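You operate a simulated robot arm through the tools that you are given. There is no shell and no other tool. Be economical: measure what you need, move in short steps, check, and stop when the job is done.

You are at the controls of a simulated robot arm. One attempt, no reset.

JOB
Take the yellow clip on the brown-edged table top and put it away on the black-edged bench top. Turn the dolly brake dial to on. Put the pink bag on the green-edged bench top away on the brown-edged table top. Close the right flap of the mini carton. Do these in any order. Set down upright: pink bag.

It is judged by the outcome, as a careful person would: the job done as asked, and still so three seconds after it is handed in. It fails if anything else is knocked over, pushed out of place, dropped, spilled or broken.

ROBOT AND FRAMES
A 6-joint arm with a two-finger gripper on a trunk, on a base that drives. Base frame: it is fixed to the floor where the robot stands at the start and does not move with it; the origin is under the middle of the robot, x ahead of it, y to its left, z up; the surface under the hand at the start is at about z = 800. Units: mm, rad, N and s.
Its first joint turns from -2.897 to 2.897 rad. Places, roughly: black-edged bench top [2700, 800, 800]; brown-edged table top [700, 300, 800]; dolly brake dial [-400, -2800, 400]; pink bag [-2250, -6750, 750]; right flap of the mini carton [-700, 6500, 900]; yellow clip (8x3x3 cm) [700, 0, 800]. Payload 2.45 kg.
The tool frame sits at the grasp point between the pads (the TCP): z along the fingers, y along the line on which they close. The tips reach 20 mm beyond it. The gripper opens to 140 mm. The gripper's body begins 168 mm behind the TCP.
Orientation is told as [roll, pitch, yaw] about the base's x, y, z axes, in that order, counted from this pose: with the fingers straight down and closing along the base's y, the tool's x points along the base's -x, its y along +y and its z along -z.

CONTROLS
- The arm moves only by the tool jog_arm. Its argument "commands" is a list of rows, each a list of 7 numbers: the turn, a rotation vector about the tool's x, y, z in units of 45 degrees (1.0 is 45 degrees), then the shift along the tool's x, y, z in units of 500 mm (1.0 is 500 mm), then the closure, from 0 (fully open) to 1 (shut). In form: [[rx, ry, rz, x, y, z, gripper], ...]. A call has 1 to 10 rows; each row is the pose to reach, as a shift and turn from the pose commanded when the call began, along the tool's axes at that moment. A call with a number of a shift or a turn outside -1 to 1 is refused whole. Rows are played at 5 a second. More than 50 mm and 0.15 rad between two rows, or a gripper value outside its range, and nothing of the call is played. Where a pose cannot be reached the arm comes as near as it can. A force on the tool above 40 N (or 10 N above the force at the start of the call, whichever is more), or a blocked arm, ends the call early, and 0.2 s more pass. Each finger travels about 45 mm/s and halts on what it meets, pressing with about 23 N; the grip force reading is that of the motor and also rises with nothing between the fingers. The clock runs only during rows and for 0.2 s after the last one: add rows that repeat a pose to give the fingers time. It gives the time, the measured TCP pose, the force on the tool (base axes), the opening and the grip force at its end, in the units of the frame above (readings bear some noise), with the torque about the TCP (base axes, N m) and any sound that the robot's microphone picked up.
- Cameras (640 x 400 px; columns grow to the right, rows downward): "scene" is now at [-103.6, 209.6, 1151.7]; the picture's right is [0.27, -0.96, 0.00], its down [-0.19, -0.05, -0.98] and it looks along [0.95, 0.26, -0.20] (base axes); focal length 214 px, centre (320, 200). "wrist" rides on the gripper at [78, 11, -209] in the tool frame; the picture's right is [-0.14, 0.99, 0.00], its down [-0.92, -0.13, -0.37] and it looks along [-0.36, -0.05, 0.93] (tool axes); focal length 280 px, centre (320, 200).
- camera(camera): a new picture of that camera. The clock stands still meanwhile.
- roll_base(legs): drives the robot by 1 to 6 legs, each [ahead, left, turn to the left] in mm, mm and rad, along the robot's own axes; the way and the turn of a leg run together, so that a leg with both is an arc; at most 1500 mm and 3.142 rad a leg. The arm and the cameras ride along, it lands a little off, and it stops where it bumps. It gives what a move gives.
- turn_head(pan, tilt): turns the head with the scene camera to pan (to the left, within 2.496 rad either way) and tilt (down, from -0.506 to 1.204), counted from straight ahead of the robot. It gives what a move gives.
- probe_pixels(camera, pixels): there is no depth. For up to 12 entries [column, row, z] of the newest picture of that camera ("zoom" is the newest enlarged one), the place [x, y] in the base frame at which the ray of that pixel passes the height z, good to about 3 mm, but the place of the scene camera against the robot may be out by one fixed shift of up to 12 mm in any direction. The clock stands still meanwhile.
- close_up(camera, box): a new picture of the part [left, top, right, bottom] of that camera's present view, enlarged. The clock stands still meanwhile.
- job_done(): hands the job in; it is judged then, once.

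Work in short steps. Measure before you move; look again where a grasp or a placing could have gone wrong, and mend it. You have 110 turns and 78 pictures in all, those below and enlarged ones among them. Open the gripper and draw the arm clear of the work before you hand the job in, unless the task says otherwise; then end with one line.

The tools are called after "Call:" as name(argument=value, ...) on one line, values as JSON. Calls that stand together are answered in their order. jog_arm: Moves the arm, as the interface text tells. Its arguments: {"type":"object","properties":{"commands":{"type":"array","items":{"type":"array","items":{"type":"number"}}}},"required":["commands"]} The other tools are called the same way: roll_base (legs) drives the base; turn_head (pan, tilt) turns the head that bears the scene camera; camera (camera) takes a picture; probe_pixels (camera, pixels) gives the place at which the rays of pixels pass given heights; close_up (camera, box) takes an enlarged picture of a part of a camera's view; job_done () hands the job in.

At the start:

```text
t: 0.0
tcp_pos: [609.2, 147.6, 1087.7]
tool_rot: [0.0, 0.002, 0.001]
wrist_force: [0.5, -0.2, 0.2]
torque: [0.0, 0.0, -0.02]
width: 139.7
finger_force: 0.0
robot x, y, heading: [0.1, -0.2, -0.0]
head pan, tilt: [0.269, 0.199]
```

scene: 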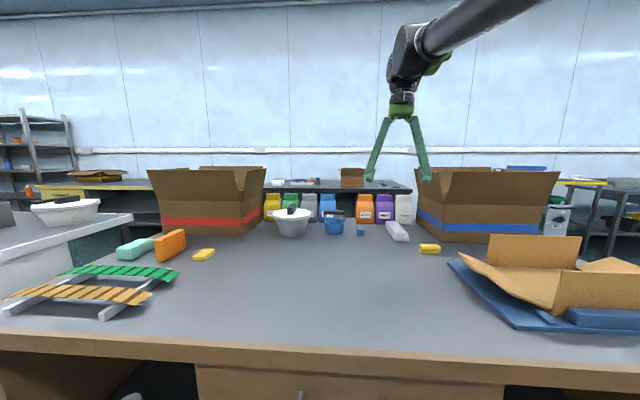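
wrist: 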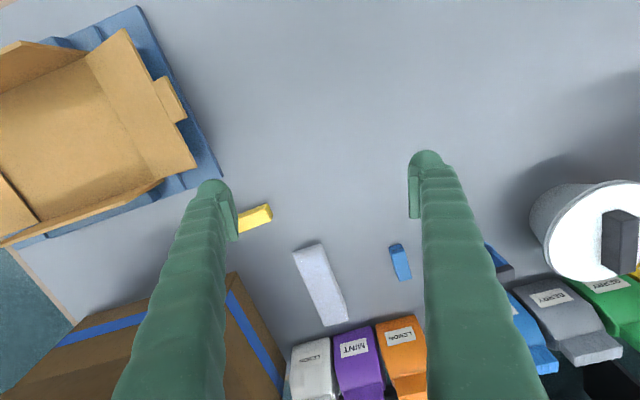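

The scene shows two yellow objects, at (203,254) and (430,249). I'll enlarge both and find where they are.

Call:
close_up(camera="scene", box=[340, 200, 480, 280])

Call:
probe_pixels(camera="scene", pixels=[[430, 249, 815], [203, 254, 815], [397, 231, 815], [360, 230, 815]])

Call:
probe_pixels(camera="wrist", pixels=[[256, 218, 830], [240, 225, 830], [271, 210, 830], [320, 285, 815], [400, 262, 815]])

```text
4.57 times, centred on (410, 240) of scene
```

zoom: 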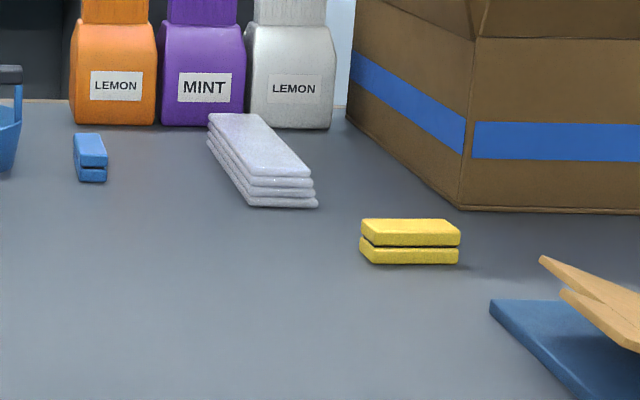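

```text
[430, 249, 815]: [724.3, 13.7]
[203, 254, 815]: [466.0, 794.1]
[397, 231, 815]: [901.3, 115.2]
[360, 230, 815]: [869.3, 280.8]
```

```text
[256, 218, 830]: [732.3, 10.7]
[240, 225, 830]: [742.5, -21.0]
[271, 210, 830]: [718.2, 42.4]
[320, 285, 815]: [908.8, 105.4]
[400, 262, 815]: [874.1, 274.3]
```

The clip is at about (728,12). A carton stands close behind it, so I'll measure the carton's bottom corner and flaps.

Call:
close_up(camera="scene", box=[380, 150, 600, 290])

Call:
probe_pixels(camera="scene", pixels=[[440.5, 245.5, 800], [416, 228, 800], [536, 238, 800], [420.5, 251, 800], [441, 251, 800]])

Call:
close_up(camera="wrist", box=[0, 150, 400, 400])

```text
2.86 times, centred on (490, 220) of scene
```

zoom: 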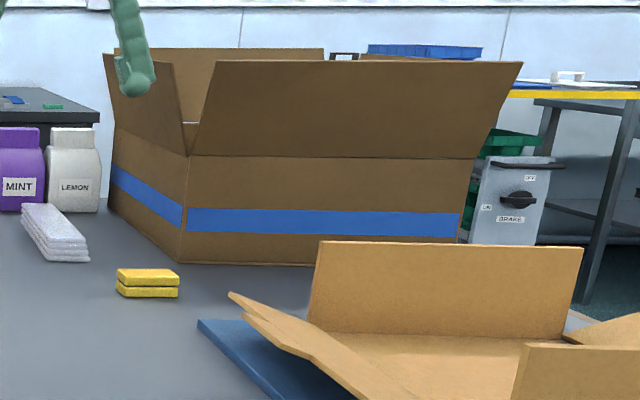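

```text
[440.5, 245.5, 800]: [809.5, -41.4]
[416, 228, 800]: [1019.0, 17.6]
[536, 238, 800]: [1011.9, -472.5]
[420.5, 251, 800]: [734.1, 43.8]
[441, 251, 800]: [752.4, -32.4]
```

```text
1.60 times, centred on (200, 275) of wrist
```

zoom: 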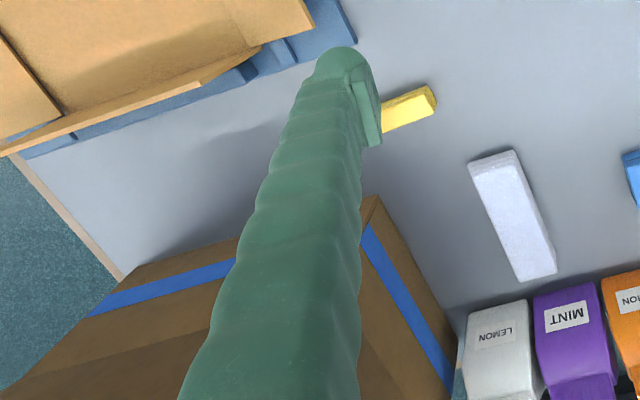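

Call:
probe_pixels(camera="scene", pixels=[[445.5, 204, 900], [445.5, 204, 920], [445.5, 204, 940], [455, 171.5, 1050], [455, 171.5, 1080], [455, 171.5, 1100], [439, 171, 1050], [439, 171, 1080]])

Call:
probe_pixels(camera="wrist", pixels=[[233, 272, 800], [233, 272, 920], [233, 272, 1000], [233, 272, 1080], [272, 204, 830], [260, 205, 830], [270, 218, 800], [100, 318, 920], [100, 318, 1040]])

```text
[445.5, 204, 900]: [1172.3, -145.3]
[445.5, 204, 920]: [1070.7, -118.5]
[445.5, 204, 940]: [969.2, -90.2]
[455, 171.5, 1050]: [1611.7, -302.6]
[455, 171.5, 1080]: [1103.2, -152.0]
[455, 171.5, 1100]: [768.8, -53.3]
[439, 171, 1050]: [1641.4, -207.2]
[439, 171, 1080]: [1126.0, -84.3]
```

```text
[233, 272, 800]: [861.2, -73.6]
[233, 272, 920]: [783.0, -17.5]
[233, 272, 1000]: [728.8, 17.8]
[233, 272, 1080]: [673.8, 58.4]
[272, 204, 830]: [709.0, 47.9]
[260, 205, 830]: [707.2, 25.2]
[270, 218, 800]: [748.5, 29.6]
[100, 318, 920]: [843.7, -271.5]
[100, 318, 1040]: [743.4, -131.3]
```

The carton crease is at about z 970, with flap tops at about z 1100 near (770,-53) and (782,-2). I'll shift right to bring the clip between the fingers for a clean view, staying clear of the flaps.

Call:
jog_arm(commands=[[0, 0, 0, 0, -0.1, 0, 0], [0, 0, 0, 0, -0.2, 0, 0], [0, 0, 0, 0, -0.27, 0, 0]])

Call:
camera(camera="wrist")

```text
t: 0.8
tcp_pos: [610.3, 11.0, 1088.2]
tool_rot: [0.0, 0.0, 0.002]
wrist_force: [0.9, -0.3, 0.2]
torque: [-0.01, 0.01, 0.0]
width: 140.0
finger_force: 0.0
robot x, y, heading: [-2.7, -0.7, 0.0]
head pan, tilt: [0.269, 0.199]
```

```text
72 pictures are left
```

wrist: 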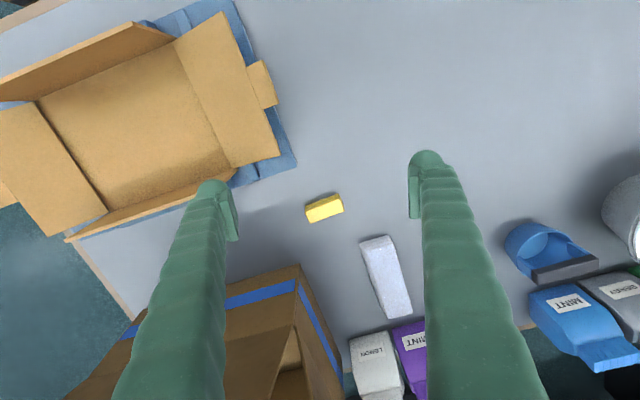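

Call:
close_up(camera="wrist", box=[280, 180, 360, 230])

```text
8.00 times, centred on (320, 205) of wrist
```

zoom: 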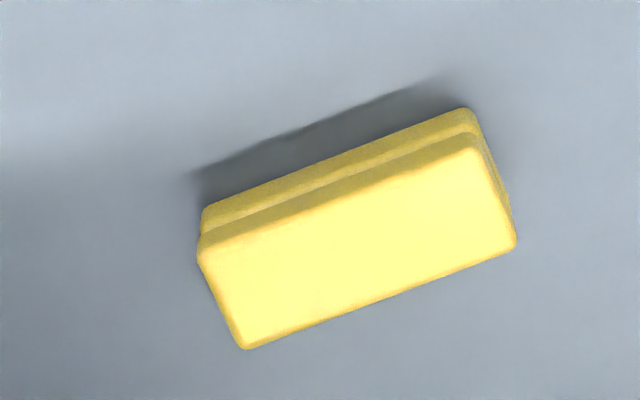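

The clip's top corners in the zoom are about (200,250), (480,150), (515,245) and (245,348). I'll probe them at the top height.

Call:
probe_pixels(camera="zoom", pixels=[[200, 250, 830], [480, 150, 830], [515, 245, 830], [245, 348, 830], [357, 248, 830], [205, 207, 800], [465, 110, 800]])

```text
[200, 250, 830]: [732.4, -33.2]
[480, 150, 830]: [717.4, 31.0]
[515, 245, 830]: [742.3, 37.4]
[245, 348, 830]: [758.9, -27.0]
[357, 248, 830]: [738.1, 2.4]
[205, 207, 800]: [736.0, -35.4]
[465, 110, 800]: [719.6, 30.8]
```

Call:
probe_pixels(camera="wrist", pixels=[[298, 266, 800], [298, 266, 900], [298, 266, 970], [298, 266, 1050], [298, 266, 1100], [298, 280, 850], [278, 360, 970], [345, 372, 800], [345, 372, 970]])

Call:
close_up(camera="wrist", box=[80, 240, 400, 400])

Call:
close_up(camera="scene", box=[380, 150, 500, 260])

```text
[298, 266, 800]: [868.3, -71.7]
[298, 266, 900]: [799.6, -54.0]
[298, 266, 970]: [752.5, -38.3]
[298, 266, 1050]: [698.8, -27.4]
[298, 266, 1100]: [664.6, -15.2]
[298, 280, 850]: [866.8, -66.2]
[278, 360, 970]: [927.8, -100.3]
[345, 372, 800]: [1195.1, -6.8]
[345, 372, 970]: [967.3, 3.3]
```

```text
2.00 times, centred on (240, 320) of wrist
```

zoom: 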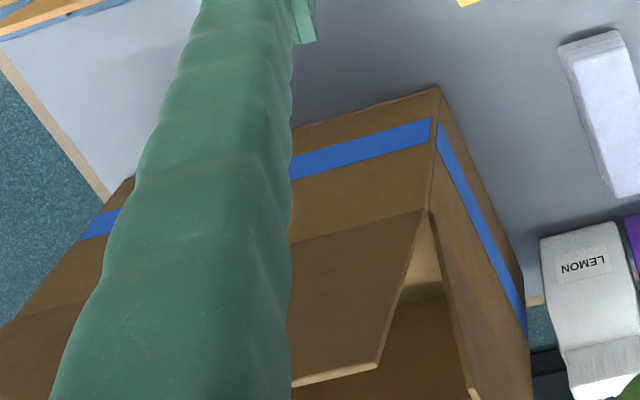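

```text
3.64 times, centred on (440, 205) of scene
```

zoom: 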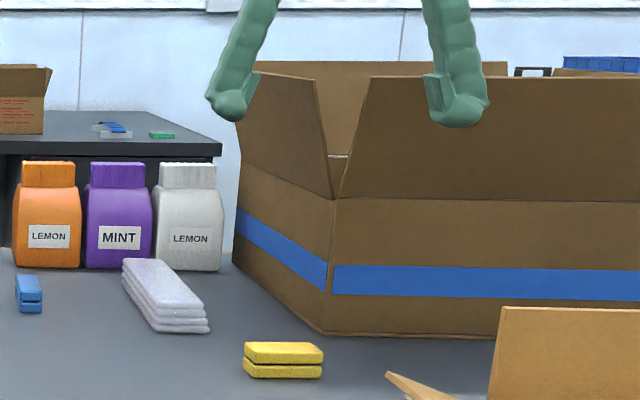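

The inward-leaning flaps put the carton's bottom corner at about (868,-72), so there's plenty of room. The clip centre is (738,2) and its long axis is yawed about +14°. I'll come down above it with the fingers closing along its length.

Call:
jog_arm(commands=[[0, 0, -0.1, -0.043, -0.003, 0.07, 0], [0, 0, -0.2, -0.085, -0.006, 0.14, 0], [0, 0, -0.3, -0.128, -0.009, 0.21, 0], [0, 0, -0.306, -0.171, -0.012, 0.28, 0], [0, 0, -0.306, -0.213, -0.015, 0.35, 0], [0, 0, -0.306, -0.256, -0.018, 0.416, 0], [0, 0, -0.306, -0.256, -0.018, 0.416, 0]])

Call:
camera(camera="wrist")

```text
t: 2.4
tcp_pos: [738.3, 3.6, 879.7]
tool_rot: [0.002, 0.0, 0.241]
wrist_force: [0.8, 0.3, -0.2]
torque: [0.01, -0.03, 0.0]
width: 140.2
finger_force: 0.1
robot x, y, heading: [-2.1, 0.5, 0.002]
head pan, tilt: [0.269, 0.199]
```

```text
68 pictures are left
```

wrist: 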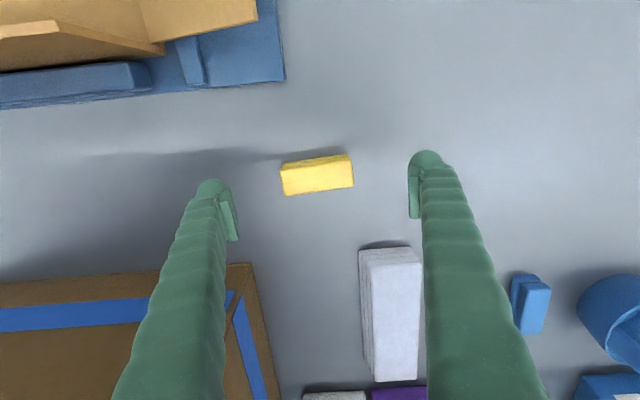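

Call:
probe_pixels(camera="wrist", pixels=[[282, 172, 830], [348, 157, 830], [353, 186, 830], [285, 195, 830], [317, 178, 830]])

```text
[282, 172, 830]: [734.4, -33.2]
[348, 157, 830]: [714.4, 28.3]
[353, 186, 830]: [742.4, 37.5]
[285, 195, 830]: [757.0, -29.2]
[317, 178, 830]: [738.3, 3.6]
```

The centre is confirmed at about (738,3). I'll descend to z 819 and close.

Call:
jog_arm(commands=[[0, 0, 0, 0, 0, 0.06, 0], [0, 0, 0, 0, 0, 0.121, 0], [0, 0, 0, 0, 0, 0.121, 0], [0, 0, 0, 0, 0, 0.121, 1], [0, 0, 0, 0, 0, 0.121, 1], [0, 0, 0, 0, 0, 0.121, 1], [0, 0, 0, 0, 0, 0.121, 1], [0, 0, 0, 0, 0, 0.121, 1], [0, 0, 0, 0, 0, 0.121, 1]])

Call:
jog_arm(commands=[[0, 0, 0, 0, 0, -0.1, 1], [0, 0, 0, 0, 0, -0.2, 1], [0, 0, 0, 0, 0, -0.3, 1], [0, 0, 0, 0, 0, -0.4, 1], [0, 0, 0, 0, 0, -0.5, 1], [0, 0, 0, 0, 0, -0.58, 1]])

Call:
camera(camera="wrist")

```text
t: 4.4
tcp_pos: [736.7, 5.5, 818.3]
tool_rot: [-0.001, 0.001, 0.24]
wrist_force: [1.9, 0.7, 13.4]
torque: [0.13, 0.01, -0.05]
width: 69.9
finger_force: 22.9
robot x, y, heading: [0.1, 0.1, 0.006]
head pan, tilt: [0.269, 0.199]
```

```text
t: 5.8
tcp_pos: [735.5, 1.4, 1109.5]
tool_rot: [0.002, -0.002, 0.242]
wrist_force: [0.4, 0.5, -0.3]
torque: [0.02, 0.01, 0.03]
width: 70.1
finger_force: 23.4
robot x, y, heading: [-0.5, -1.7, -0.001]
head pan, tilt: [0.269, 0.199]
```

```text
67 pictures are left
```

wrist: 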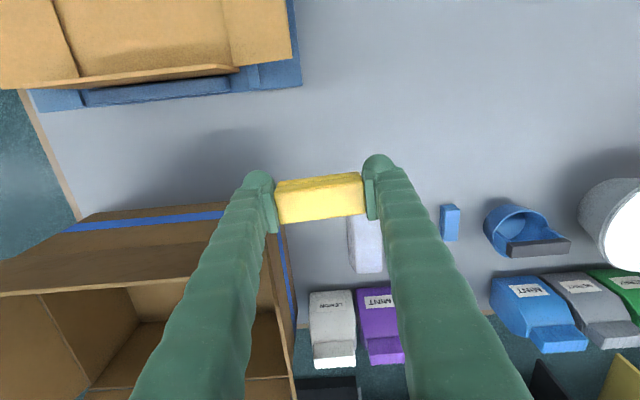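

The clip is held at 70 mm. I'll retract toward the robot, then pan the head to plan the drive to the black-edged bench.

Call:
jog_arm(commands=[[0, 0, 0, 0.1, 0, 0, 1], [0, 0, 0, 0.2, 0, 0, 1], [0, 0, 0, 0.3, 0, 0, 1], [0, 0, 0, 0.4, 0, 0, 1], [0, 0, 0, 0.5, 0, 0, 1], [0, 0, 0, 0.6, 0, -0.05, 1], [0, 0, 0, 0.7, 0, -0.1, 1]])

Call:
turn_head(pan=1.2, tilt=0.3)

Call:
camera(camera="scene")

Call:
turn_head(pan=-0.9, tilt=0.3)

Call:
camera(camera="scene")

```text
refused: row 6 steps farther than a row can; nothing moved
```

```text
t: 7.0
tcp_pos: [735.2, 2.5, 1108.7]
tool_rot: [0.0, 0.001, 0.241]
wrist_force: [-0.5, 0.7, -0.3]
torque: [-0.04, -0.02, 0.0]
width: 69.6
finger_force: 22.7
robot x, y, heading: [-0.8, -3.6, -0.001]
head pan, tilt: [1.201, 0.3]
```

```text
66 pictures are left
```

scene: 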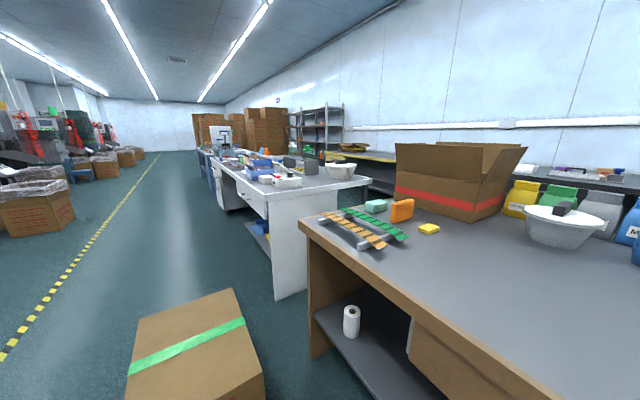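

```text
t: 9.0
tcp_pos: [736.0, 1.7, 1107.7]
tool_rot: [0.001, 0.0, 0.24]
wrist_force: [1.1, 0.0, -0.7]
torque: [-0.02, 0.02, 0.04]
width: 69.2
finger_force: 22.8
robot x, y, heading: [2.0, 0.9, -0.0]
head pan, tilt: [-0.901, 0.3]
```

```text
65 pictures are left
```

scene: 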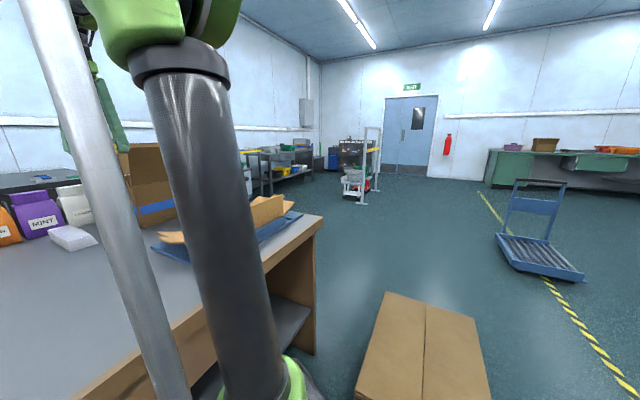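

Call:
probe_pixels(camera="scene", pixels=[[322, 218, 800], [316, 357, 0], [388, 292, 300], [480, 325, 300], [358, 395, 300], [357, 200, 0], [245, 195, 800], [270, 197, 0], [312, 181, 0], [515, 270, 0], [80, 400, 800]])

Call:
turn_head(pan=-0.45, tilt=0.2)

Call:
camera(camera="scene")

```text
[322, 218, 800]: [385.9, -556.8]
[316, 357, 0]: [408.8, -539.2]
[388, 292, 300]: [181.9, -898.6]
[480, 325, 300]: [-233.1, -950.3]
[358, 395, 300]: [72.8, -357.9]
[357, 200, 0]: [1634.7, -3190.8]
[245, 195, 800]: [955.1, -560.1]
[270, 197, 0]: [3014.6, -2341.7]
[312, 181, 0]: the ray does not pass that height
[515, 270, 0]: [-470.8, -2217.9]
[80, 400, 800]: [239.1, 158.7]
```

```text
t: 9.9
tcp_pos: [735.9, 1.2, 1108.7]
tool_rot: [0.0, 0.0, 0.241]
wrist_force: [-0.6, 1.0, -0.9]
torque: [0.01, -0.02, -0.03]
width: 69.6
finger_force: 22.5
robot x, y, heading: [1.4, 5.5, -0.004]
head pan, tilt: [-0.45, 0.201]
```

```text
64 pictures are left
```

scene: 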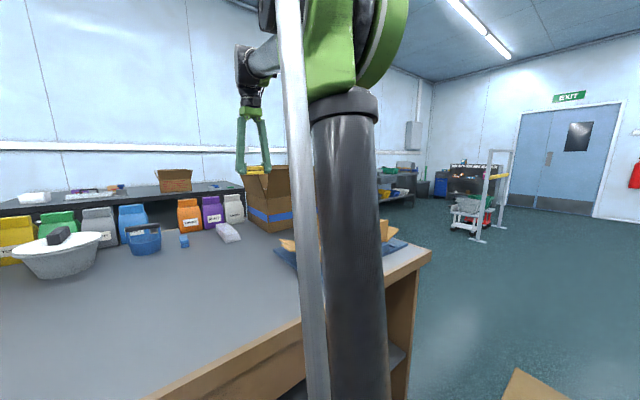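

A floor carton sits to the right, near (0,-700). I'll look down that way to map it for driving.

Call:
turn_head(pan=-1.4, tilt=0.7)

Call:
camera(camera="scene")

```text
t: 11.2
tcp_pos: [736.3, 1.1, 1109.1]
tool_rot: [0.0, 0.0, 0.24]
wrist_force: [-0.1, -0.8, 0.2]
torque: [0.01, 0.0, -0.01]
width: 69.9
finger_force: 22.7
robot x, y, heading: [0.5, 0.2, -0.003]
head pan, tilt: [-1.4, 0.7]
```

```text
63 pictures are left
```

scene: 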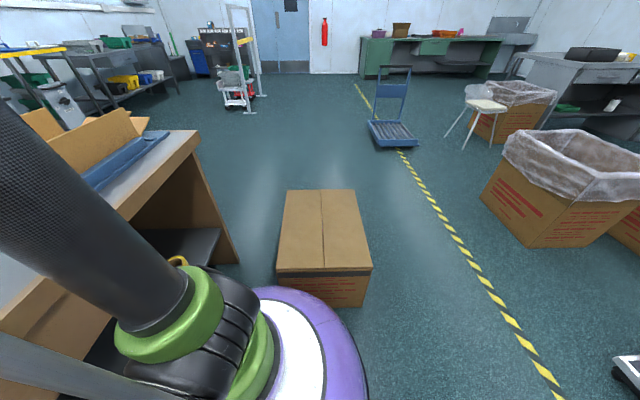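

Call:
probe_pixels(camera="scene", pixels=[[363, 307, 0], [278, 268, 250], [371, 266, 250], [285, 191, 250], [356, 190, 250], [240, 262, 0], [165, 195, 0], [340, 340, 100], [390, 148, 0], [545, 245, 0], [70, 130, 0], [400, 155, 0]])

```text
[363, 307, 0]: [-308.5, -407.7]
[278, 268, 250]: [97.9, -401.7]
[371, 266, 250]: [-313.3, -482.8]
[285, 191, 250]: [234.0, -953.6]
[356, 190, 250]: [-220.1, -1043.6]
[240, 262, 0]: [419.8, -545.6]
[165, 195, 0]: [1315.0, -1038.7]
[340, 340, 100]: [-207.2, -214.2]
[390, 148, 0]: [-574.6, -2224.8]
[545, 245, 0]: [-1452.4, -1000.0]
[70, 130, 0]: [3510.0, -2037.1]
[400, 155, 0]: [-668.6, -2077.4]
```

The floor carton spans about x -310..235 and y -400..-1040. I'll retract the arm and look ahead at the black bench.

Call:
jog_arm(commands=[[0, 0, 0, 0.09, -0.02, 0, 1], [0, 0, 0, 0.18, -0.04, 0, 1], [0, 0, 0, 0.27, -0.06, 0, 1], [0, 0, 0, 0.36, -0.08, 0, 1], [0, 0, 0, 0.45, -0.1, 0, 1], [0, 0, 0, 0.54, -0.12, 0, 1], [0, 0, 0, 0.62, -0.14, 0, 1]])

Call:
turn_head(pan=0.2, tilt=0.1)

Call:
close_up(camera="scene", box=[200, 150, 520, 350])

```text
t: 12.8
tcp_pos: [450.3, -137.0, 1108.5]
tool_rot: [-0.001, 0.0, 0.241]
wrist_force: [-0.2, 0.3, -0.5]
torque: [0.03, 0.03, 0.0]
width: 70.1
finger_force: 22.8
robot x, y, heading: [-2.6, 2.6, -0.001]
head pan, tilt: [-1.4, 0.7]
```

```text
t: 14.4
tcp_pos: [453.6, -137.7, 1109.9]
tool_rot: [0.0, 0.001, 0.24]
wrist_force: [-0.5, 0.3, -0.4]
torque: [-0.01, 0.01, 0.0]
width: 70.0
finger_force: 23.4
robot x, y, heading: [0.3, 1.4, 0.003]
head pan, tilt: [0.201, 0.099]
```

```text
2.00 times, centred on (360, 250) of scene
```

zoom: 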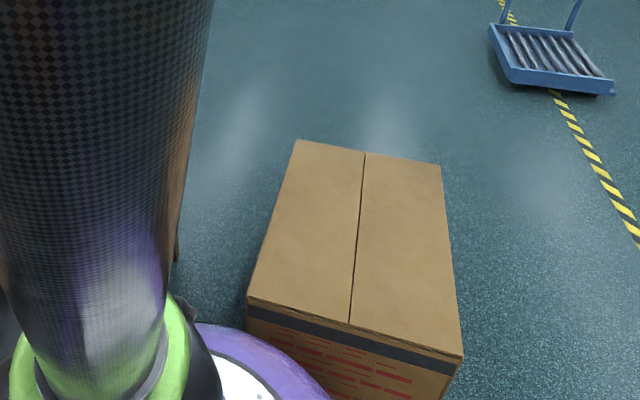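

The close-up still shows the old view, so I'll take a fresh picture.

Call:
camera(camera="scene")

```text
61 pictures are left
```

scene: 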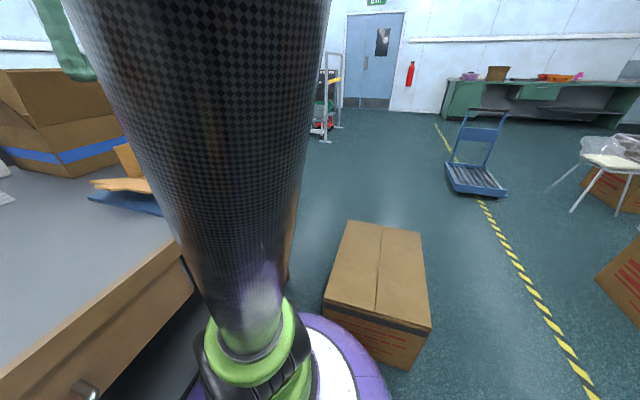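

The image lags the head. I'll repeat the head command to let it settle.

Call:
turn_head(pan=0.2, tilt=0.1)

Call:
camera(camera="scene")

```text
t: 15.0
tcp_pos: [453.6, -137.3, 1110.4]
tool_rot: [-0.001, 0.001, 0.241]
wrist_force: [0.7, 0.0, 0.0]
torque: [-0.01, 0.05, -0.01]
width: 70.1
finger_force: 23.0
robot x, y, heading: [-0.5, 1.3, 0.002]
head pan, tilt: [0.201, 0.099]
```

```text
60 pictures are left
```

scene: 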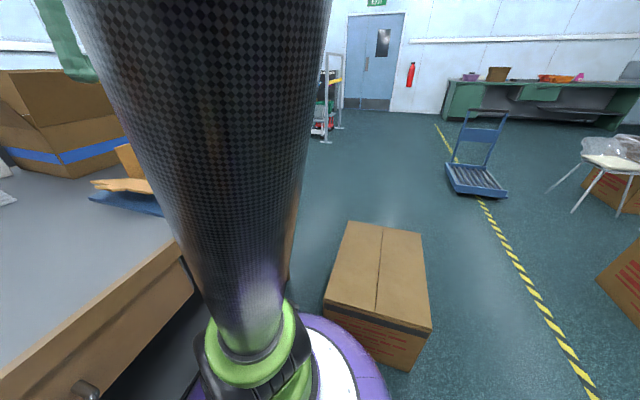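

Call:
probe_pixels(camera="scene", pixels=[[320, 200, 0], [320, 200, 1000], [380, 240, 250]])

Call:
turn_head(pan=1.2, tilt=0.3)

Call:
camera(camera="scene")

```text
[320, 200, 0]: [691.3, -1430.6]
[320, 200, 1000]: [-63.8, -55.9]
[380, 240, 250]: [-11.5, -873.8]
```

```text
t: 16.3
tcp_pos: [454.1, -137.4, 1109.7]
tool_rot: [-0.001, 0.0, 0.24]
wrist_force: [0.5, -0.3, -0.1]
torque: [-0.02, 0.0, -0.01]
width: 70.2
finger_force: 22.6
robot x, y, heading: [-2.4, 3.9, -0.001]
head pan, tilt: [1.201, 0.3]
```

```text
59 pictures are left
```

scene: 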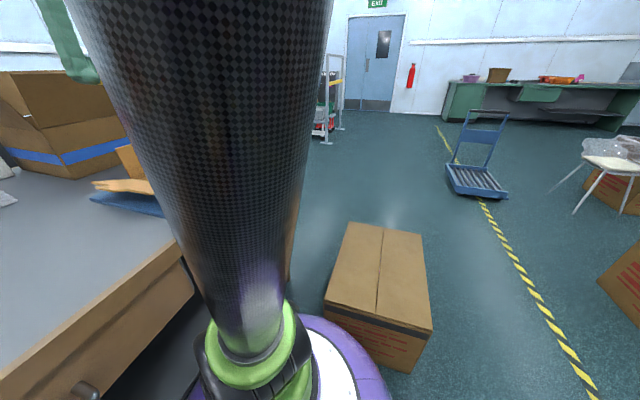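

The view has stuck at about pan -1.07 although 1.2 is reported. The retracted arm may be blocking the head, so I'll move the arm out a little and retry.

Call:
jog_arm(commands=[[0, 0, 0, -0.09, 0.02, 0, 1], [0, 0, 0, -0.18, 0.04, 0, 1], [0, 0, 0, -0.27, 0.06, 0, 1], [0, 0, 0, -0.36, 0.08, 0, 1]])

Call:
turn_head(pan=0.2, tilt=0.1)

Call:
camera(camera="scene")

```text
t: 17.3
tcp_pos: [617.6, -54.2, 1108.0]
tool_rot: [0.0, 0.001, 0.239]
wrist_force: [-0.8, -0.9, 0.1]
torque: [0.03, -0.05, 0.03]
width: 70.1
finger_force: 22.6
robot x, y, heading: [1.1, 0.9, -0.002]
head pan, tilt: [1.201, 0.3]
```

```text
t: 18.6
tcp_pos: [618.0, -55.1, 1109.2]
tool_rot: [0.0, 0.0, 0.243]
wrist_force: [0.6, 0.0, -0.3]
torque: [0.01, -0.02, 0.03]
width: 69.5
finger_force: 23.3
robot x, y, heading: [0.1, -1.8, -0.0]
head pan, tilt: [0.201, 0.099]
```

```text
58 pictures are left
```

scene: 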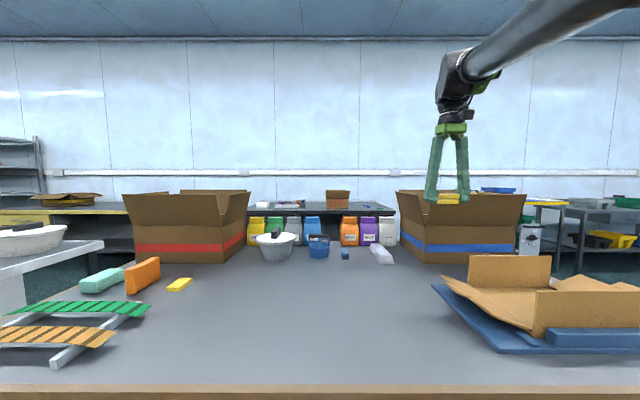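

The head is free again. I'll probe the black bench edge at (396,212) and the table's outline.

Call:
probe_pixels(camera="scene", pixels=[[396, 212, 800], [385, 205, 800], [250, 211, 800], [338, 208, 800], [105, 213, 800], [320, 387, 800], [102, 242, 800], [400, 248, 800], [530, 255, 0], [530, 225, 400]])

Call:
close_up(camera="scene", box=[220, 170, 420, 270])

Call:
close_up(camera="scene", box=[480, 170, 640, 280])

```text
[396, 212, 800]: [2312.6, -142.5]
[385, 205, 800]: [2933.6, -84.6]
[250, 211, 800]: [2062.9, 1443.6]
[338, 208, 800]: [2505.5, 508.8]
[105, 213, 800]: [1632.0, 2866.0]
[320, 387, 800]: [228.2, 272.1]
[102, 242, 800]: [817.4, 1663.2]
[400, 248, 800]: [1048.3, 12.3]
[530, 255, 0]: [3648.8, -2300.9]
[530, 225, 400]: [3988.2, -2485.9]
```

```text
3.20 times, centred on (320, 220) of scene
```

zoom: 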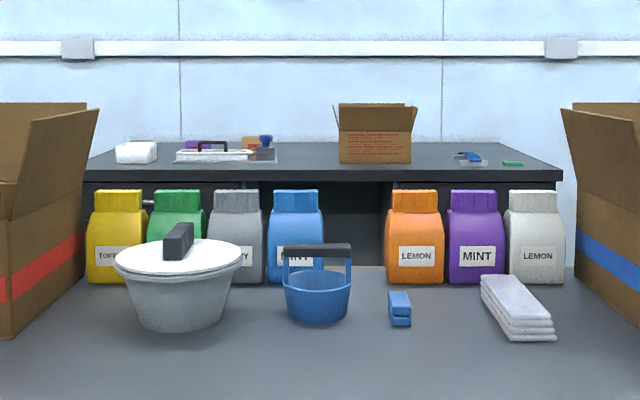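

```text
3.64 times, centred on (560, 225) of scene
```

zoom: 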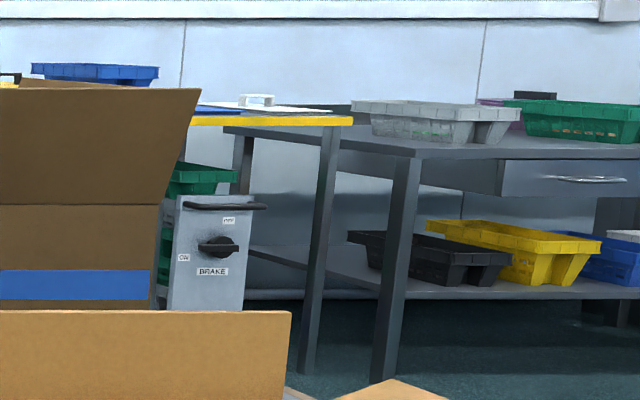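

The black bench front edge is at x≈2330 for y -140..1600. A clear spot lies between the carton and the white tray at y≈600. I'll drive back, right past the floor carton, then forward past the table's right end.

Call:
roll_base(legs=[[-690, 0, 0], [0, -1450, 0], [1200, 0, 0]])

Call:
camera(camera="scene")

```text
t: 34.8
tcp_pos: [1084.9, -1573.5, 1108.4]
tool_rot: [0.0, -0.001, 0.199]
wrist_force: [0.3, 0.6, -0.2]
torque: [0.02, -0.01, 0.0]
width: 69.4
finger_force: 23.3
robot x, y, heading: [469.2, -1491.5, -0.045]
head pan, tilt: [0.201, 0.099]
```

```text
55 pictures are left
```

scene: 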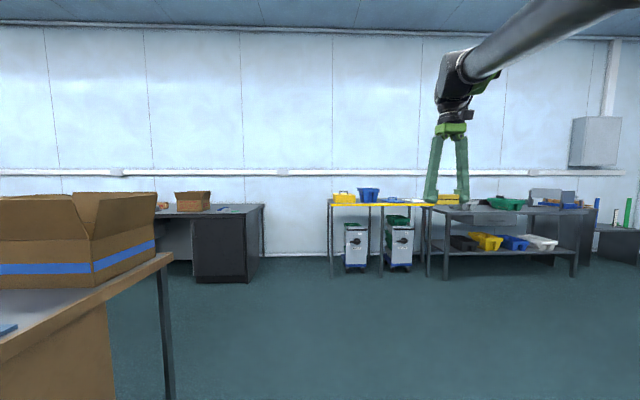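

The aisle is clear. I'll go forward to x≈1700, then left to y≈600, keeping the hand short of the bench.

Call:
roll_base(legs=[[1230, 0, 0.045], [0, 1050, 0], [0, 1050, 0]])

Call:
turn_head(pan=0.2, tilt=0.4)

Call:
camera(camera="scene")

```text
t: 51.1
tcp_pos: [2337.9, 521.7, 1108.2]
tool_rot: [0.002, 0.001, 0.231]
wrist_force: [0.3, 0.7, 0.8]
torque: [0.0, 0.0, -0.03]
width: 69.6
finger_force: 23.5
robot x, y, heading: [1717.4, 581.2, -0.012]
head pan, tilt: [0.201, 0.099]
```

```text
t: 51.9
tcp_pos: [2337.7, 521.5, 1108.5]
tool_rot: [0.0, 0.0, 0.229]
wrist_force: [0.0, -0.9, 0.2]
torque: [0.04, 0.0, 0.0]
width: 69.5
finger_force: 23.4
robot x, y, heading: [1716.9, 582.8, -0.008]
head pan, tilt: [0.201, 0.4]
```

```text
54 pictures are left
```

scene: 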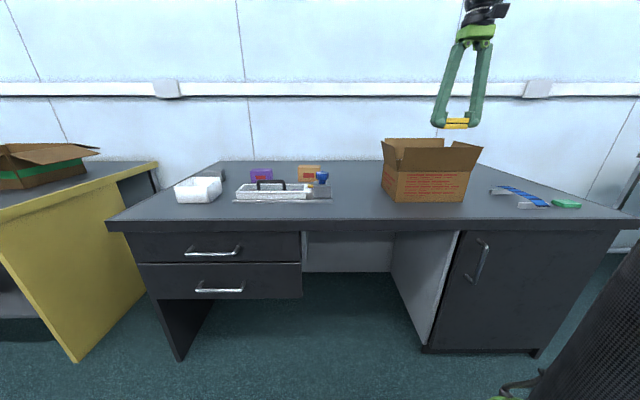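

The bench has a free spot at about (355,203). I'll probe it and its neighbours.

Call:
probe_pixels(camera="scene", pixels=[[355, 203, 800], [355, 219, 800], [334, 202, 800], [384, 193, 800], [394, 203, 800], [233, 203, 800], [355, 163, 800], [280, 207, 800]])

```text
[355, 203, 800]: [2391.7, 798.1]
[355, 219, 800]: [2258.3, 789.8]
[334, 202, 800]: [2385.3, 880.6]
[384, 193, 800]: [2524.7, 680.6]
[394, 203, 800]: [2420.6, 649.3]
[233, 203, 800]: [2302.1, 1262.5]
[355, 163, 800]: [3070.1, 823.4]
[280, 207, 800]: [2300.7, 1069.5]
```

The gap at about (2400,785) is clear and the bench edge is yawed about +0.22, matching the hand. I'll drive left, then slightly forward.

Call:
roll_base(legs=[[0, 258, 0], [65, 0, 0]])

Call:
camera(camera="wrist")

```text
t: 54.3
tcp_pos: [2406.0, 779.7, 1107.9]
tool_rot: [0.0, 0.001, 0.238]
wrist_force: [-0.1, 0.4, 0.5]
torque: [0.01, 0.02, -0.01]
width: 69.5
finger_force: 23.0
robot x, y, heading: [1788.2, 833.9, -0.002]
head pan, tilt: [0.201, 0.4]
```

```text
53 pictures are left
```

wrist: 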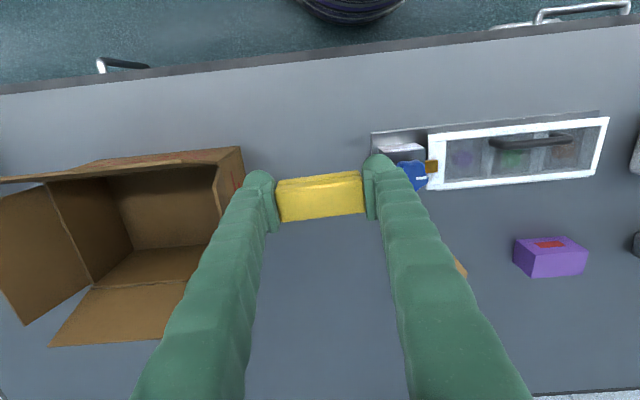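

Call:
probe_pixels(camera="wrist", pixels=[[372, 133, 800], [375, 170, 800], [242, 148, 800], [242, 148, 1000], [300, 62, 800], [216, 180, 950], [330, 130, 800]])

```text
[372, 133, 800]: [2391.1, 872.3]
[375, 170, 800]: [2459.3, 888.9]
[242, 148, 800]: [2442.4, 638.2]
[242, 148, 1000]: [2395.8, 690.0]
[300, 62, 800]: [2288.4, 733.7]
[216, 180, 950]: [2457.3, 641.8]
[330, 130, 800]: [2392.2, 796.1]
```

The tray plate corner is at (2391,872) and the carton flap is near y 690. I'll place at (2365,785), in front of both, and descend to just above the surface.

Call:
jog_arm(commands=[[0, 0, 0, 0.077, 0.029, 0.03, 1], [0, 0, 0, 0.077, 0.029, 0.12, 1], [0, 0, 0, 0.077, 0.029, 0.21, 1], [0, 0, 0, 0.077, 0.029, 0.3, 1], [0, 0, 0, 0.077, 0.029, 0.39, 1], [0, 0, 0, 0.077, 0.029, 0.47, 1], [0, 0, 0, 0.077, 0.029, 0.53, 1], [0, 0, 0, 0.077, 0.029, 0.55, 1], [0, 0, 0, 0.077, 0.029, 0.55, 1]])

Call:
camera(camera="wrist")

```text
t: 56.3
tcp_pos: [2366.1, 784.0, 832.7]
tool_rot: [0.0, 0.0, 0.236]
wrist_force: [0.3, 0.2, -0.3]
torque: [-0.02, -0.03, -0.03]
width: 69.2
finger_force: 23.5
robot x, y, heading: [1786.8, 838.3, -0.003]
head pan, tilt: [0.201, 0.4]
```

```text
52 pictures are left
```

wrist: 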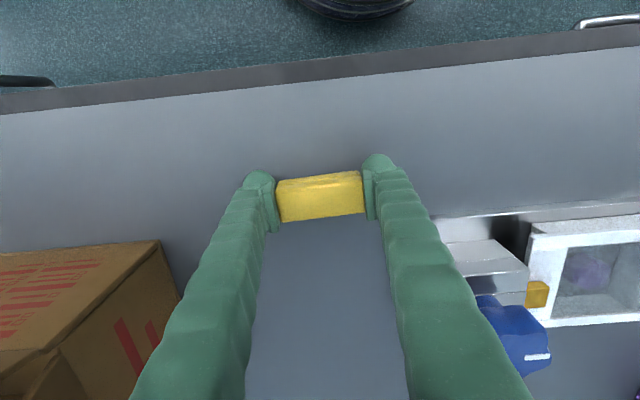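

The approach is clear. I'll lower in small steps until contact.

Call:
jog_arm(commands=[[0, 0, 0, 0, 0, 0.01, 1], [0, 0, 0, 0, 0, 0.018, 1], [0, 0, 0, 0, 0, 0.024, 1], [0, 0, 0, 0, 0, 0.028, 1], [0, 0, 0, 0, 0, 0.03, 1]])

```text
t: 57.5
tcp_pos: [2364.4, 784.7, 819.1]
tool_rot: [-0.001, -0.001, 0.238]
wrist_force: [0.2, -0.9, 24.5]
torque: [-0.02, -0.06, 0.01]
width: 70.3
finger_force: 22.7
robot x, y, heading: [1787.0, 837.5, -0.007]
head pan, tilt: [0.201, 0.4]
```

Contact shows 24 N at z 819. I'll back off 1 mm, open to about 100 mm and rise.

Call:
jog_arm(commands=[[0, 0, 0, 0, 0, -0.002, 1], [0, 0, 0, 0, 0, -0.002, 0.28], [0, 0, 0, 0, 0, -0.002, 0.28], [0, 0, 0, 0, 0, -0.002, 0.28], [0, 0, 0, 0, 0, -0.05, 0.28], [0, 0, 0, 0, 0, -0.13, 0.28], [0, 0, 0, 0, 0, -0.22, 0.28], [0, 0, 0, 0, 0, -0.31, 0.28], [0, 0, 0, 0, 0, -0.4, 0.28], [0, 0, 0, 0, 0, -0.49, 0.28]])

Call:
camera(camera="wrist")

```text
t: 59.7
tcp_pos: [2365.7, 784.3, 1064.7]
tool_rot: [-0.001, -0.001, 0.237]
wrist_force: [-0.2, 0.2, -0.1]
torque: [0.0, -0.01, 0.02]
width: 100.9
finger_force: 0.1
robot x, y, heading: [1787.6, 836.2, -0.003]
head pan, tilt: [0.201, 0.4]
```

```text
51 pictures are left
```

wrist: 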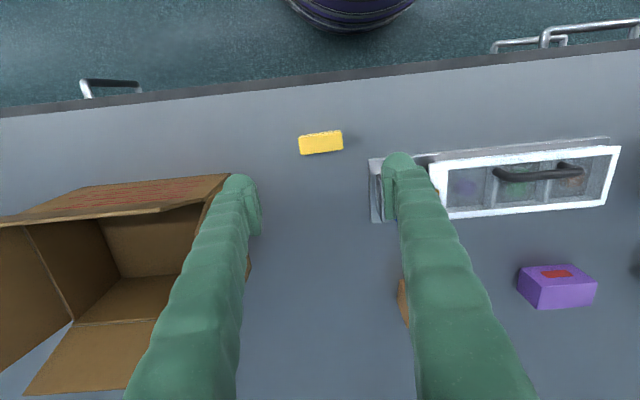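

The clip is placed. I'll drive back to the right and then toward the dolly.

Call:
roll_base(legs=[[-90, 0, 0], [0, -1150, 0], [0, -1150, 0], [-1100, 0, 0]])

Call:
turn_head(pan=-2.1, tilt=0.3)

Call:
camera(camera="scene")

```text
t: 76.8
tcp_pos: [1224.7, -1523.7, 1063.9]
tool_rot: [0.001, 0.0, 0.279]
wrist_force: [0.1, 0.8, 0.4]
torque: [-0.01, 0.01, 0.0]
width: 100.9
finger_force: 0.0
robot x, y, heading: [643.5, -1498.9, 0.04]
head pan, tilt: [0.201, 0.4]
```

```text
t: 79.0
tcp_pos: [1224.9, -1522.4, 1064.3]
tool_rot: [-0.001, -0.001, 0.28]
wrist_force: [-1.3, 1.1, -0.4]
torque: [-0.01, -0.01, 0.0]
width: 100.8
finger_force: 0.1
robot x, y, heading: [646.0, -1498.2, 0.043]
head pan, tilt: [-2.1, 0.3]
```

```text
50 pictures are left
```

scene: 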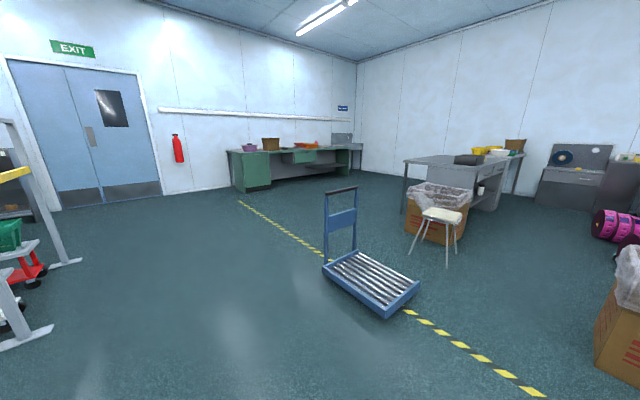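

Call:
close_up(camera="scene", box=[300, 170, 440, 325])

Call:
close_up(camera="scene", box=[210, 110, 370, 210])

Call:
probe_pixels(camera="scene", pixels=[[324, 278, 150], [387, 313, 100], [419, 285, 150], [342, 218, 450], [340, 190, 700], [355, 250, 150], [228, 151, 750], [350, 149, 750], [240, 190, 0], [445, 265, 0], [420, 240, 0], [404, 205, 0]])

```text
2.58 times, centred on (370, 248) of scene
```

zoom: 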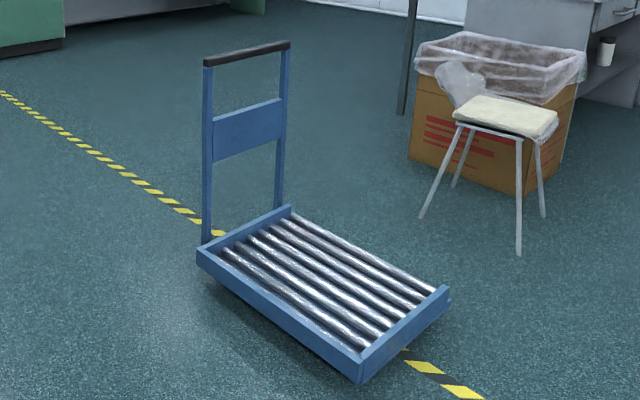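

```text
4.00 times, centred on (290, 160) of scene
```

zoom: 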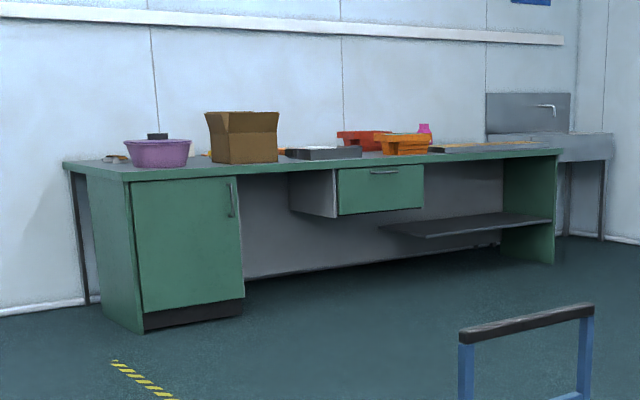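

```text
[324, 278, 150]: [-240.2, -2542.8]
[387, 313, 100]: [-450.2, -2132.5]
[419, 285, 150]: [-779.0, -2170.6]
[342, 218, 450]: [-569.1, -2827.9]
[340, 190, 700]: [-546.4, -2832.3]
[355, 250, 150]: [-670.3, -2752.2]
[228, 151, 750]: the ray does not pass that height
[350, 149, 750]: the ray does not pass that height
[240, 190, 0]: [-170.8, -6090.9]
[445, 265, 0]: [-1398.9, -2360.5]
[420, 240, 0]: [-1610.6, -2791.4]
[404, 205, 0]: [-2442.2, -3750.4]
```

The dial should be on the back of the handle panel near (-400,-2800), facing away from here along about -63°. I'll drive round behind the dolly and turn to face it.

Call:
roll_base(legs=[[-250, -950, 0], [-200, -950, 0], [0, 0, 2.0]])

Call:
turn_head(pan=0.4, tilt=0.5)

Call:
camera(camera="scene")

```text
t: 93.5
tcp_pos: [67.4, -2869.5, 1064.0]
tool_rot: [0.001, 0.0, 2.267]
wrist_force: [0.1, 0.2, -0.2]
torque: [0.0, 0.02, 0.02]
width: 100.9
finger_force: 0.1
robot x, y, heading: [273.6, -3408.9, 2.03]
head pan, tilt: [-2.1, 0.3]
```

```text
t: 95.7
tcp_pos: [67.3, -2869.0, 1064.7]
tool_rot: [-0.001, -0.002, 2.267]
wrist_force: [-0.4, 0.9, -0.1]
torque: [0.01, 0.0, 0.02]
width: 100.7
finger_force: 0.0
robot x, y, heading: [280.5, -3407.7, 2.031]
head pan, tilt: [0.4, 0.499]
```

```text
47 pictures are left
```

scene: 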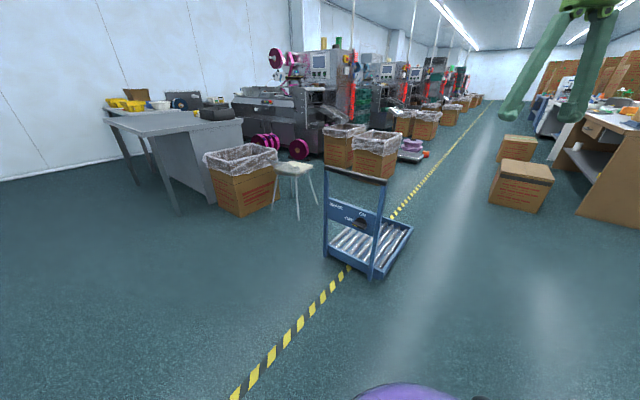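

The panel is at (350,217). I'll zoom in and locate it.

Call:
close_up(camera="scene", box=[315, 190, 395, 240])

Call:
probe_pixels(camera="scene", pixels=[[360, 224, 400], [325, 255, 0], [325, 255, 150], [373, 278, 0], [373, 275, 150], [326, 168, 750], [384, 180, 750]])

```text
8.00 times, centred on (355, 215) of scene
```

zoom: 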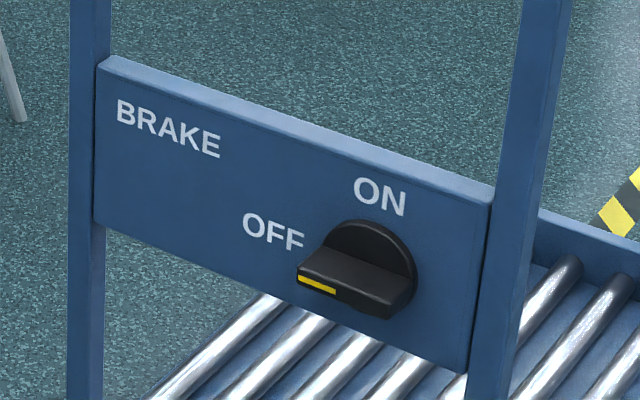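

```text
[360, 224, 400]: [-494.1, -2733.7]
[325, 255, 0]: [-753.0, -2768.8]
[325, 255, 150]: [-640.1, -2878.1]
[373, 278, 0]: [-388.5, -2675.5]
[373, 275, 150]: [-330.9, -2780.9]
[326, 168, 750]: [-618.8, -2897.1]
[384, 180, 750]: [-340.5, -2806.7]
```

The knob bar points left (OFF), and ON is up, so it needs a 90° clockwise turn. The panel normal is about -72°. I'll stand about 800 mm in front with heading 1.876.

Call:
roll_base(legs=[[55, 497, 0], [0, 0, -0.155]])

Call:
turn_head(pan=0.2, tilt=0.7)

Call:
camera(camera="scene")

```text
t: 99.3
tcp_pos: [-311.8, -3009.1, 1064.1]
tool_rot: [0.0, 0.002, 2.11]
wrist_force: [-0.3, 0.2, 0.3]
torque: [-0.02, 0.02, -0.04]
width: 100.6
finger_force: 0.0
robot x, y, heading: [-186.2, -3578.6, 1.87]
head pan, tilt: [0.4, 0.499]
```

```text
t: 100.0
tcp_pos: [-311.0, -3010.2, 1064.4]
tool_rot: [0.001, 0.002, 2.111]
wrist_force: [-0.5, 0.9, -0.3]
torque: [0.06, 0.01, 0.02]
width: 100.8
finger_force: 0.0
robot x, y, heading: [-186.4, -3575.5, 1.873]
head pan, tilt: [0.201, 0.7]
```

```text
45 pictures are left
```

scene: 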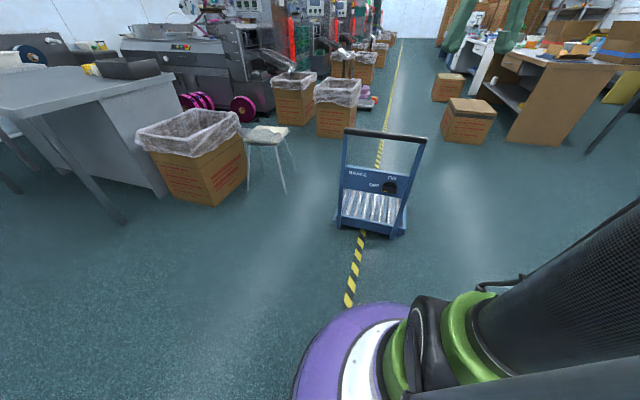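

Call:
close_up(camera="scene", box=[325, 120, 437, 240])

Call:
probe_pixels(camera="scene", pixels=[[391, 187, 350], [391, 187, 400], [391, 187, 450], [391, 187, 500], [345, 130, 750], [425, 139, 750], [336, 228, 0], [402, 237, 0]])

```text
3.33 times, centred on (381, 180) of scene
```

zoom: 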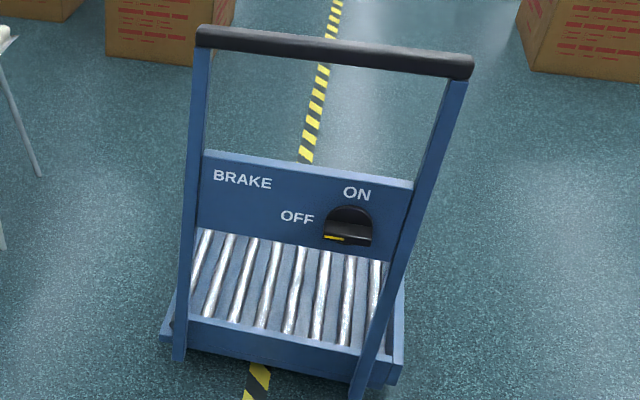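

```text
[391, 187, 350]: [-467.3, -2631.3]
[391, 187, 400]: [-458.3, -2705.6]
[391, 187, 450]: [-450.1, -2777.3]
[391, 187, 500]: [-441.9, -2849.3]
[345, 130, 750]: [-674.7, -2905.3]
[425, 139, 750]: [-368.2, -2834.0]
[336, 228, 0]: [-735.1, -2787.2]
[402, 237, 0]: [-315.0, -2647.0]
```

Triangulating the two views puts the knob at about (-450,-2783,452), with an approach heading of about 1.85. I'll yaw the tool to match and lower it in front of the handle, well short of it.

Call:
jog_arm(commands=[[0, 0, 0.06, -0.008, 0.022, 0.08, 0.28], [0, 0, 0.12, -0.016, 0.044, 0.16, 0.28], [0, 0, 0.18, -0.024, 0.066, 0.24, 0.28], [0, 0, 0.24, -0.032, 0.088, 0.32, 0.28], [0, 0, 0.3, -0.04, 0.11, 0.4, 0.28], [0, 0, 0.331, -0.049, 0.133, 0.48, 0.28], [0, 0, 0.331, -0.049, 0.133, 0.528, 0.28]])

Call:
jog_arm(commands=[[0.096, -0.096, -0.096, 0, 0, 0, 0.28], [0.193, -0.193, -0.193, 0, 0, 0, 0.28], [0.289, -0.289, -0.289, 0, 0, 0, 0.28], [0.385, -0.385, -0.385, 0, 0, 0, 0.28], [0.481, -0.481, -0.481, 0, 0, 0, 0.28], [0.578, -0.578, -0.578, 0, 0, 0, 0.28], [0.674, -0.674, -0.674, 0, 0, 0, 0.28], [0.77, -0.77, -0.77, 0, 0, 0, 0.28]])

```text
t: 101.6
tcp_pos: [-379.0, -3023.3, 800.9]
tool_rot: [0.001, 0.0, 1.852]
wrist_force: [0.3, -0.2, -0.1]
torque: [-0.01, -0.05, 0.03]
width: 100.7
finger_force: 0.1
robot x, y, heading: [-187.0, -3574.4, 1.87]
head pan, tilt: [0.201, 0.7]
```

```text
t: 103.4
tcp_pos: [-382.0, -3024.6, 799.6]
tool_rot: [-0.786, -0.337, 2.64]
wrist_force: [-0.5, 0.4, -0.3]
torque: [-0.02, -0.01, -0.02]
width: 100.9
finger_force: 0.0
robot x, y, heading: [-189.6, -3580.4, 1.87]
head pan, tilt: [0.201, 0.7]
```

Half of the reorientation went cleanly. I'll do the second half.

Call:
jog_arm(commands=[[0.096, -0.096, -0.096, 0, 0, 0, 0.28], [0.193, -0.193, -0.193, 0, 0, 0, 0.28], [0.289, -0.289, -0.289, 0, 0, 0, 0.28], [0.385, -0.385, -0.385, 0, 0, 0, 0.28], [0.481, -0.481, -0.481, 0, 0, 0, 0.28], [0.578, -0.578, -0.578, 0, 0, 0, 0.28], [0.674, -0.674, -0.674, 0, 0, 0, 0.28], [0.77, -0.77, -0.77, 0, 0, 0, 0.28]])

Call:
camera(camera="wrist")

```text
t: 105.2
tcp_pos: [-380.4, -3024.1, 802.0]
tool_rot: [-1.567, 0.003, -2.861]
wrist_force: [0.0, 0.2, 0.1]
torque: [-0.03, 0.01, -0.01]
width: 100.8
finger_force: 0.0
out of reach, approached as far as the arm can: row 8
robot x, y, heading: [-187.8, -3578.6, 1.871]
head pan, tilt: [0.201, 0.7]
```

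```text
43 pictures are left
```

wrist: 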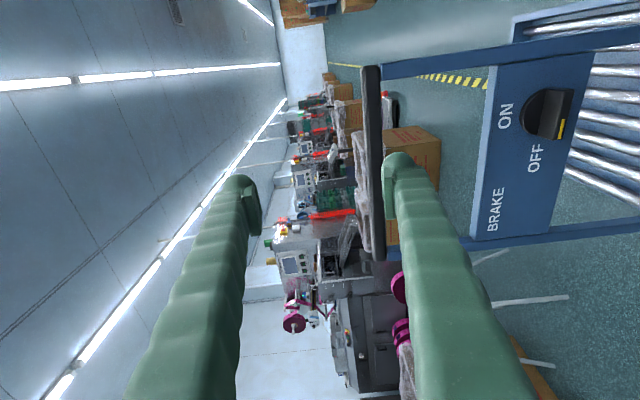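

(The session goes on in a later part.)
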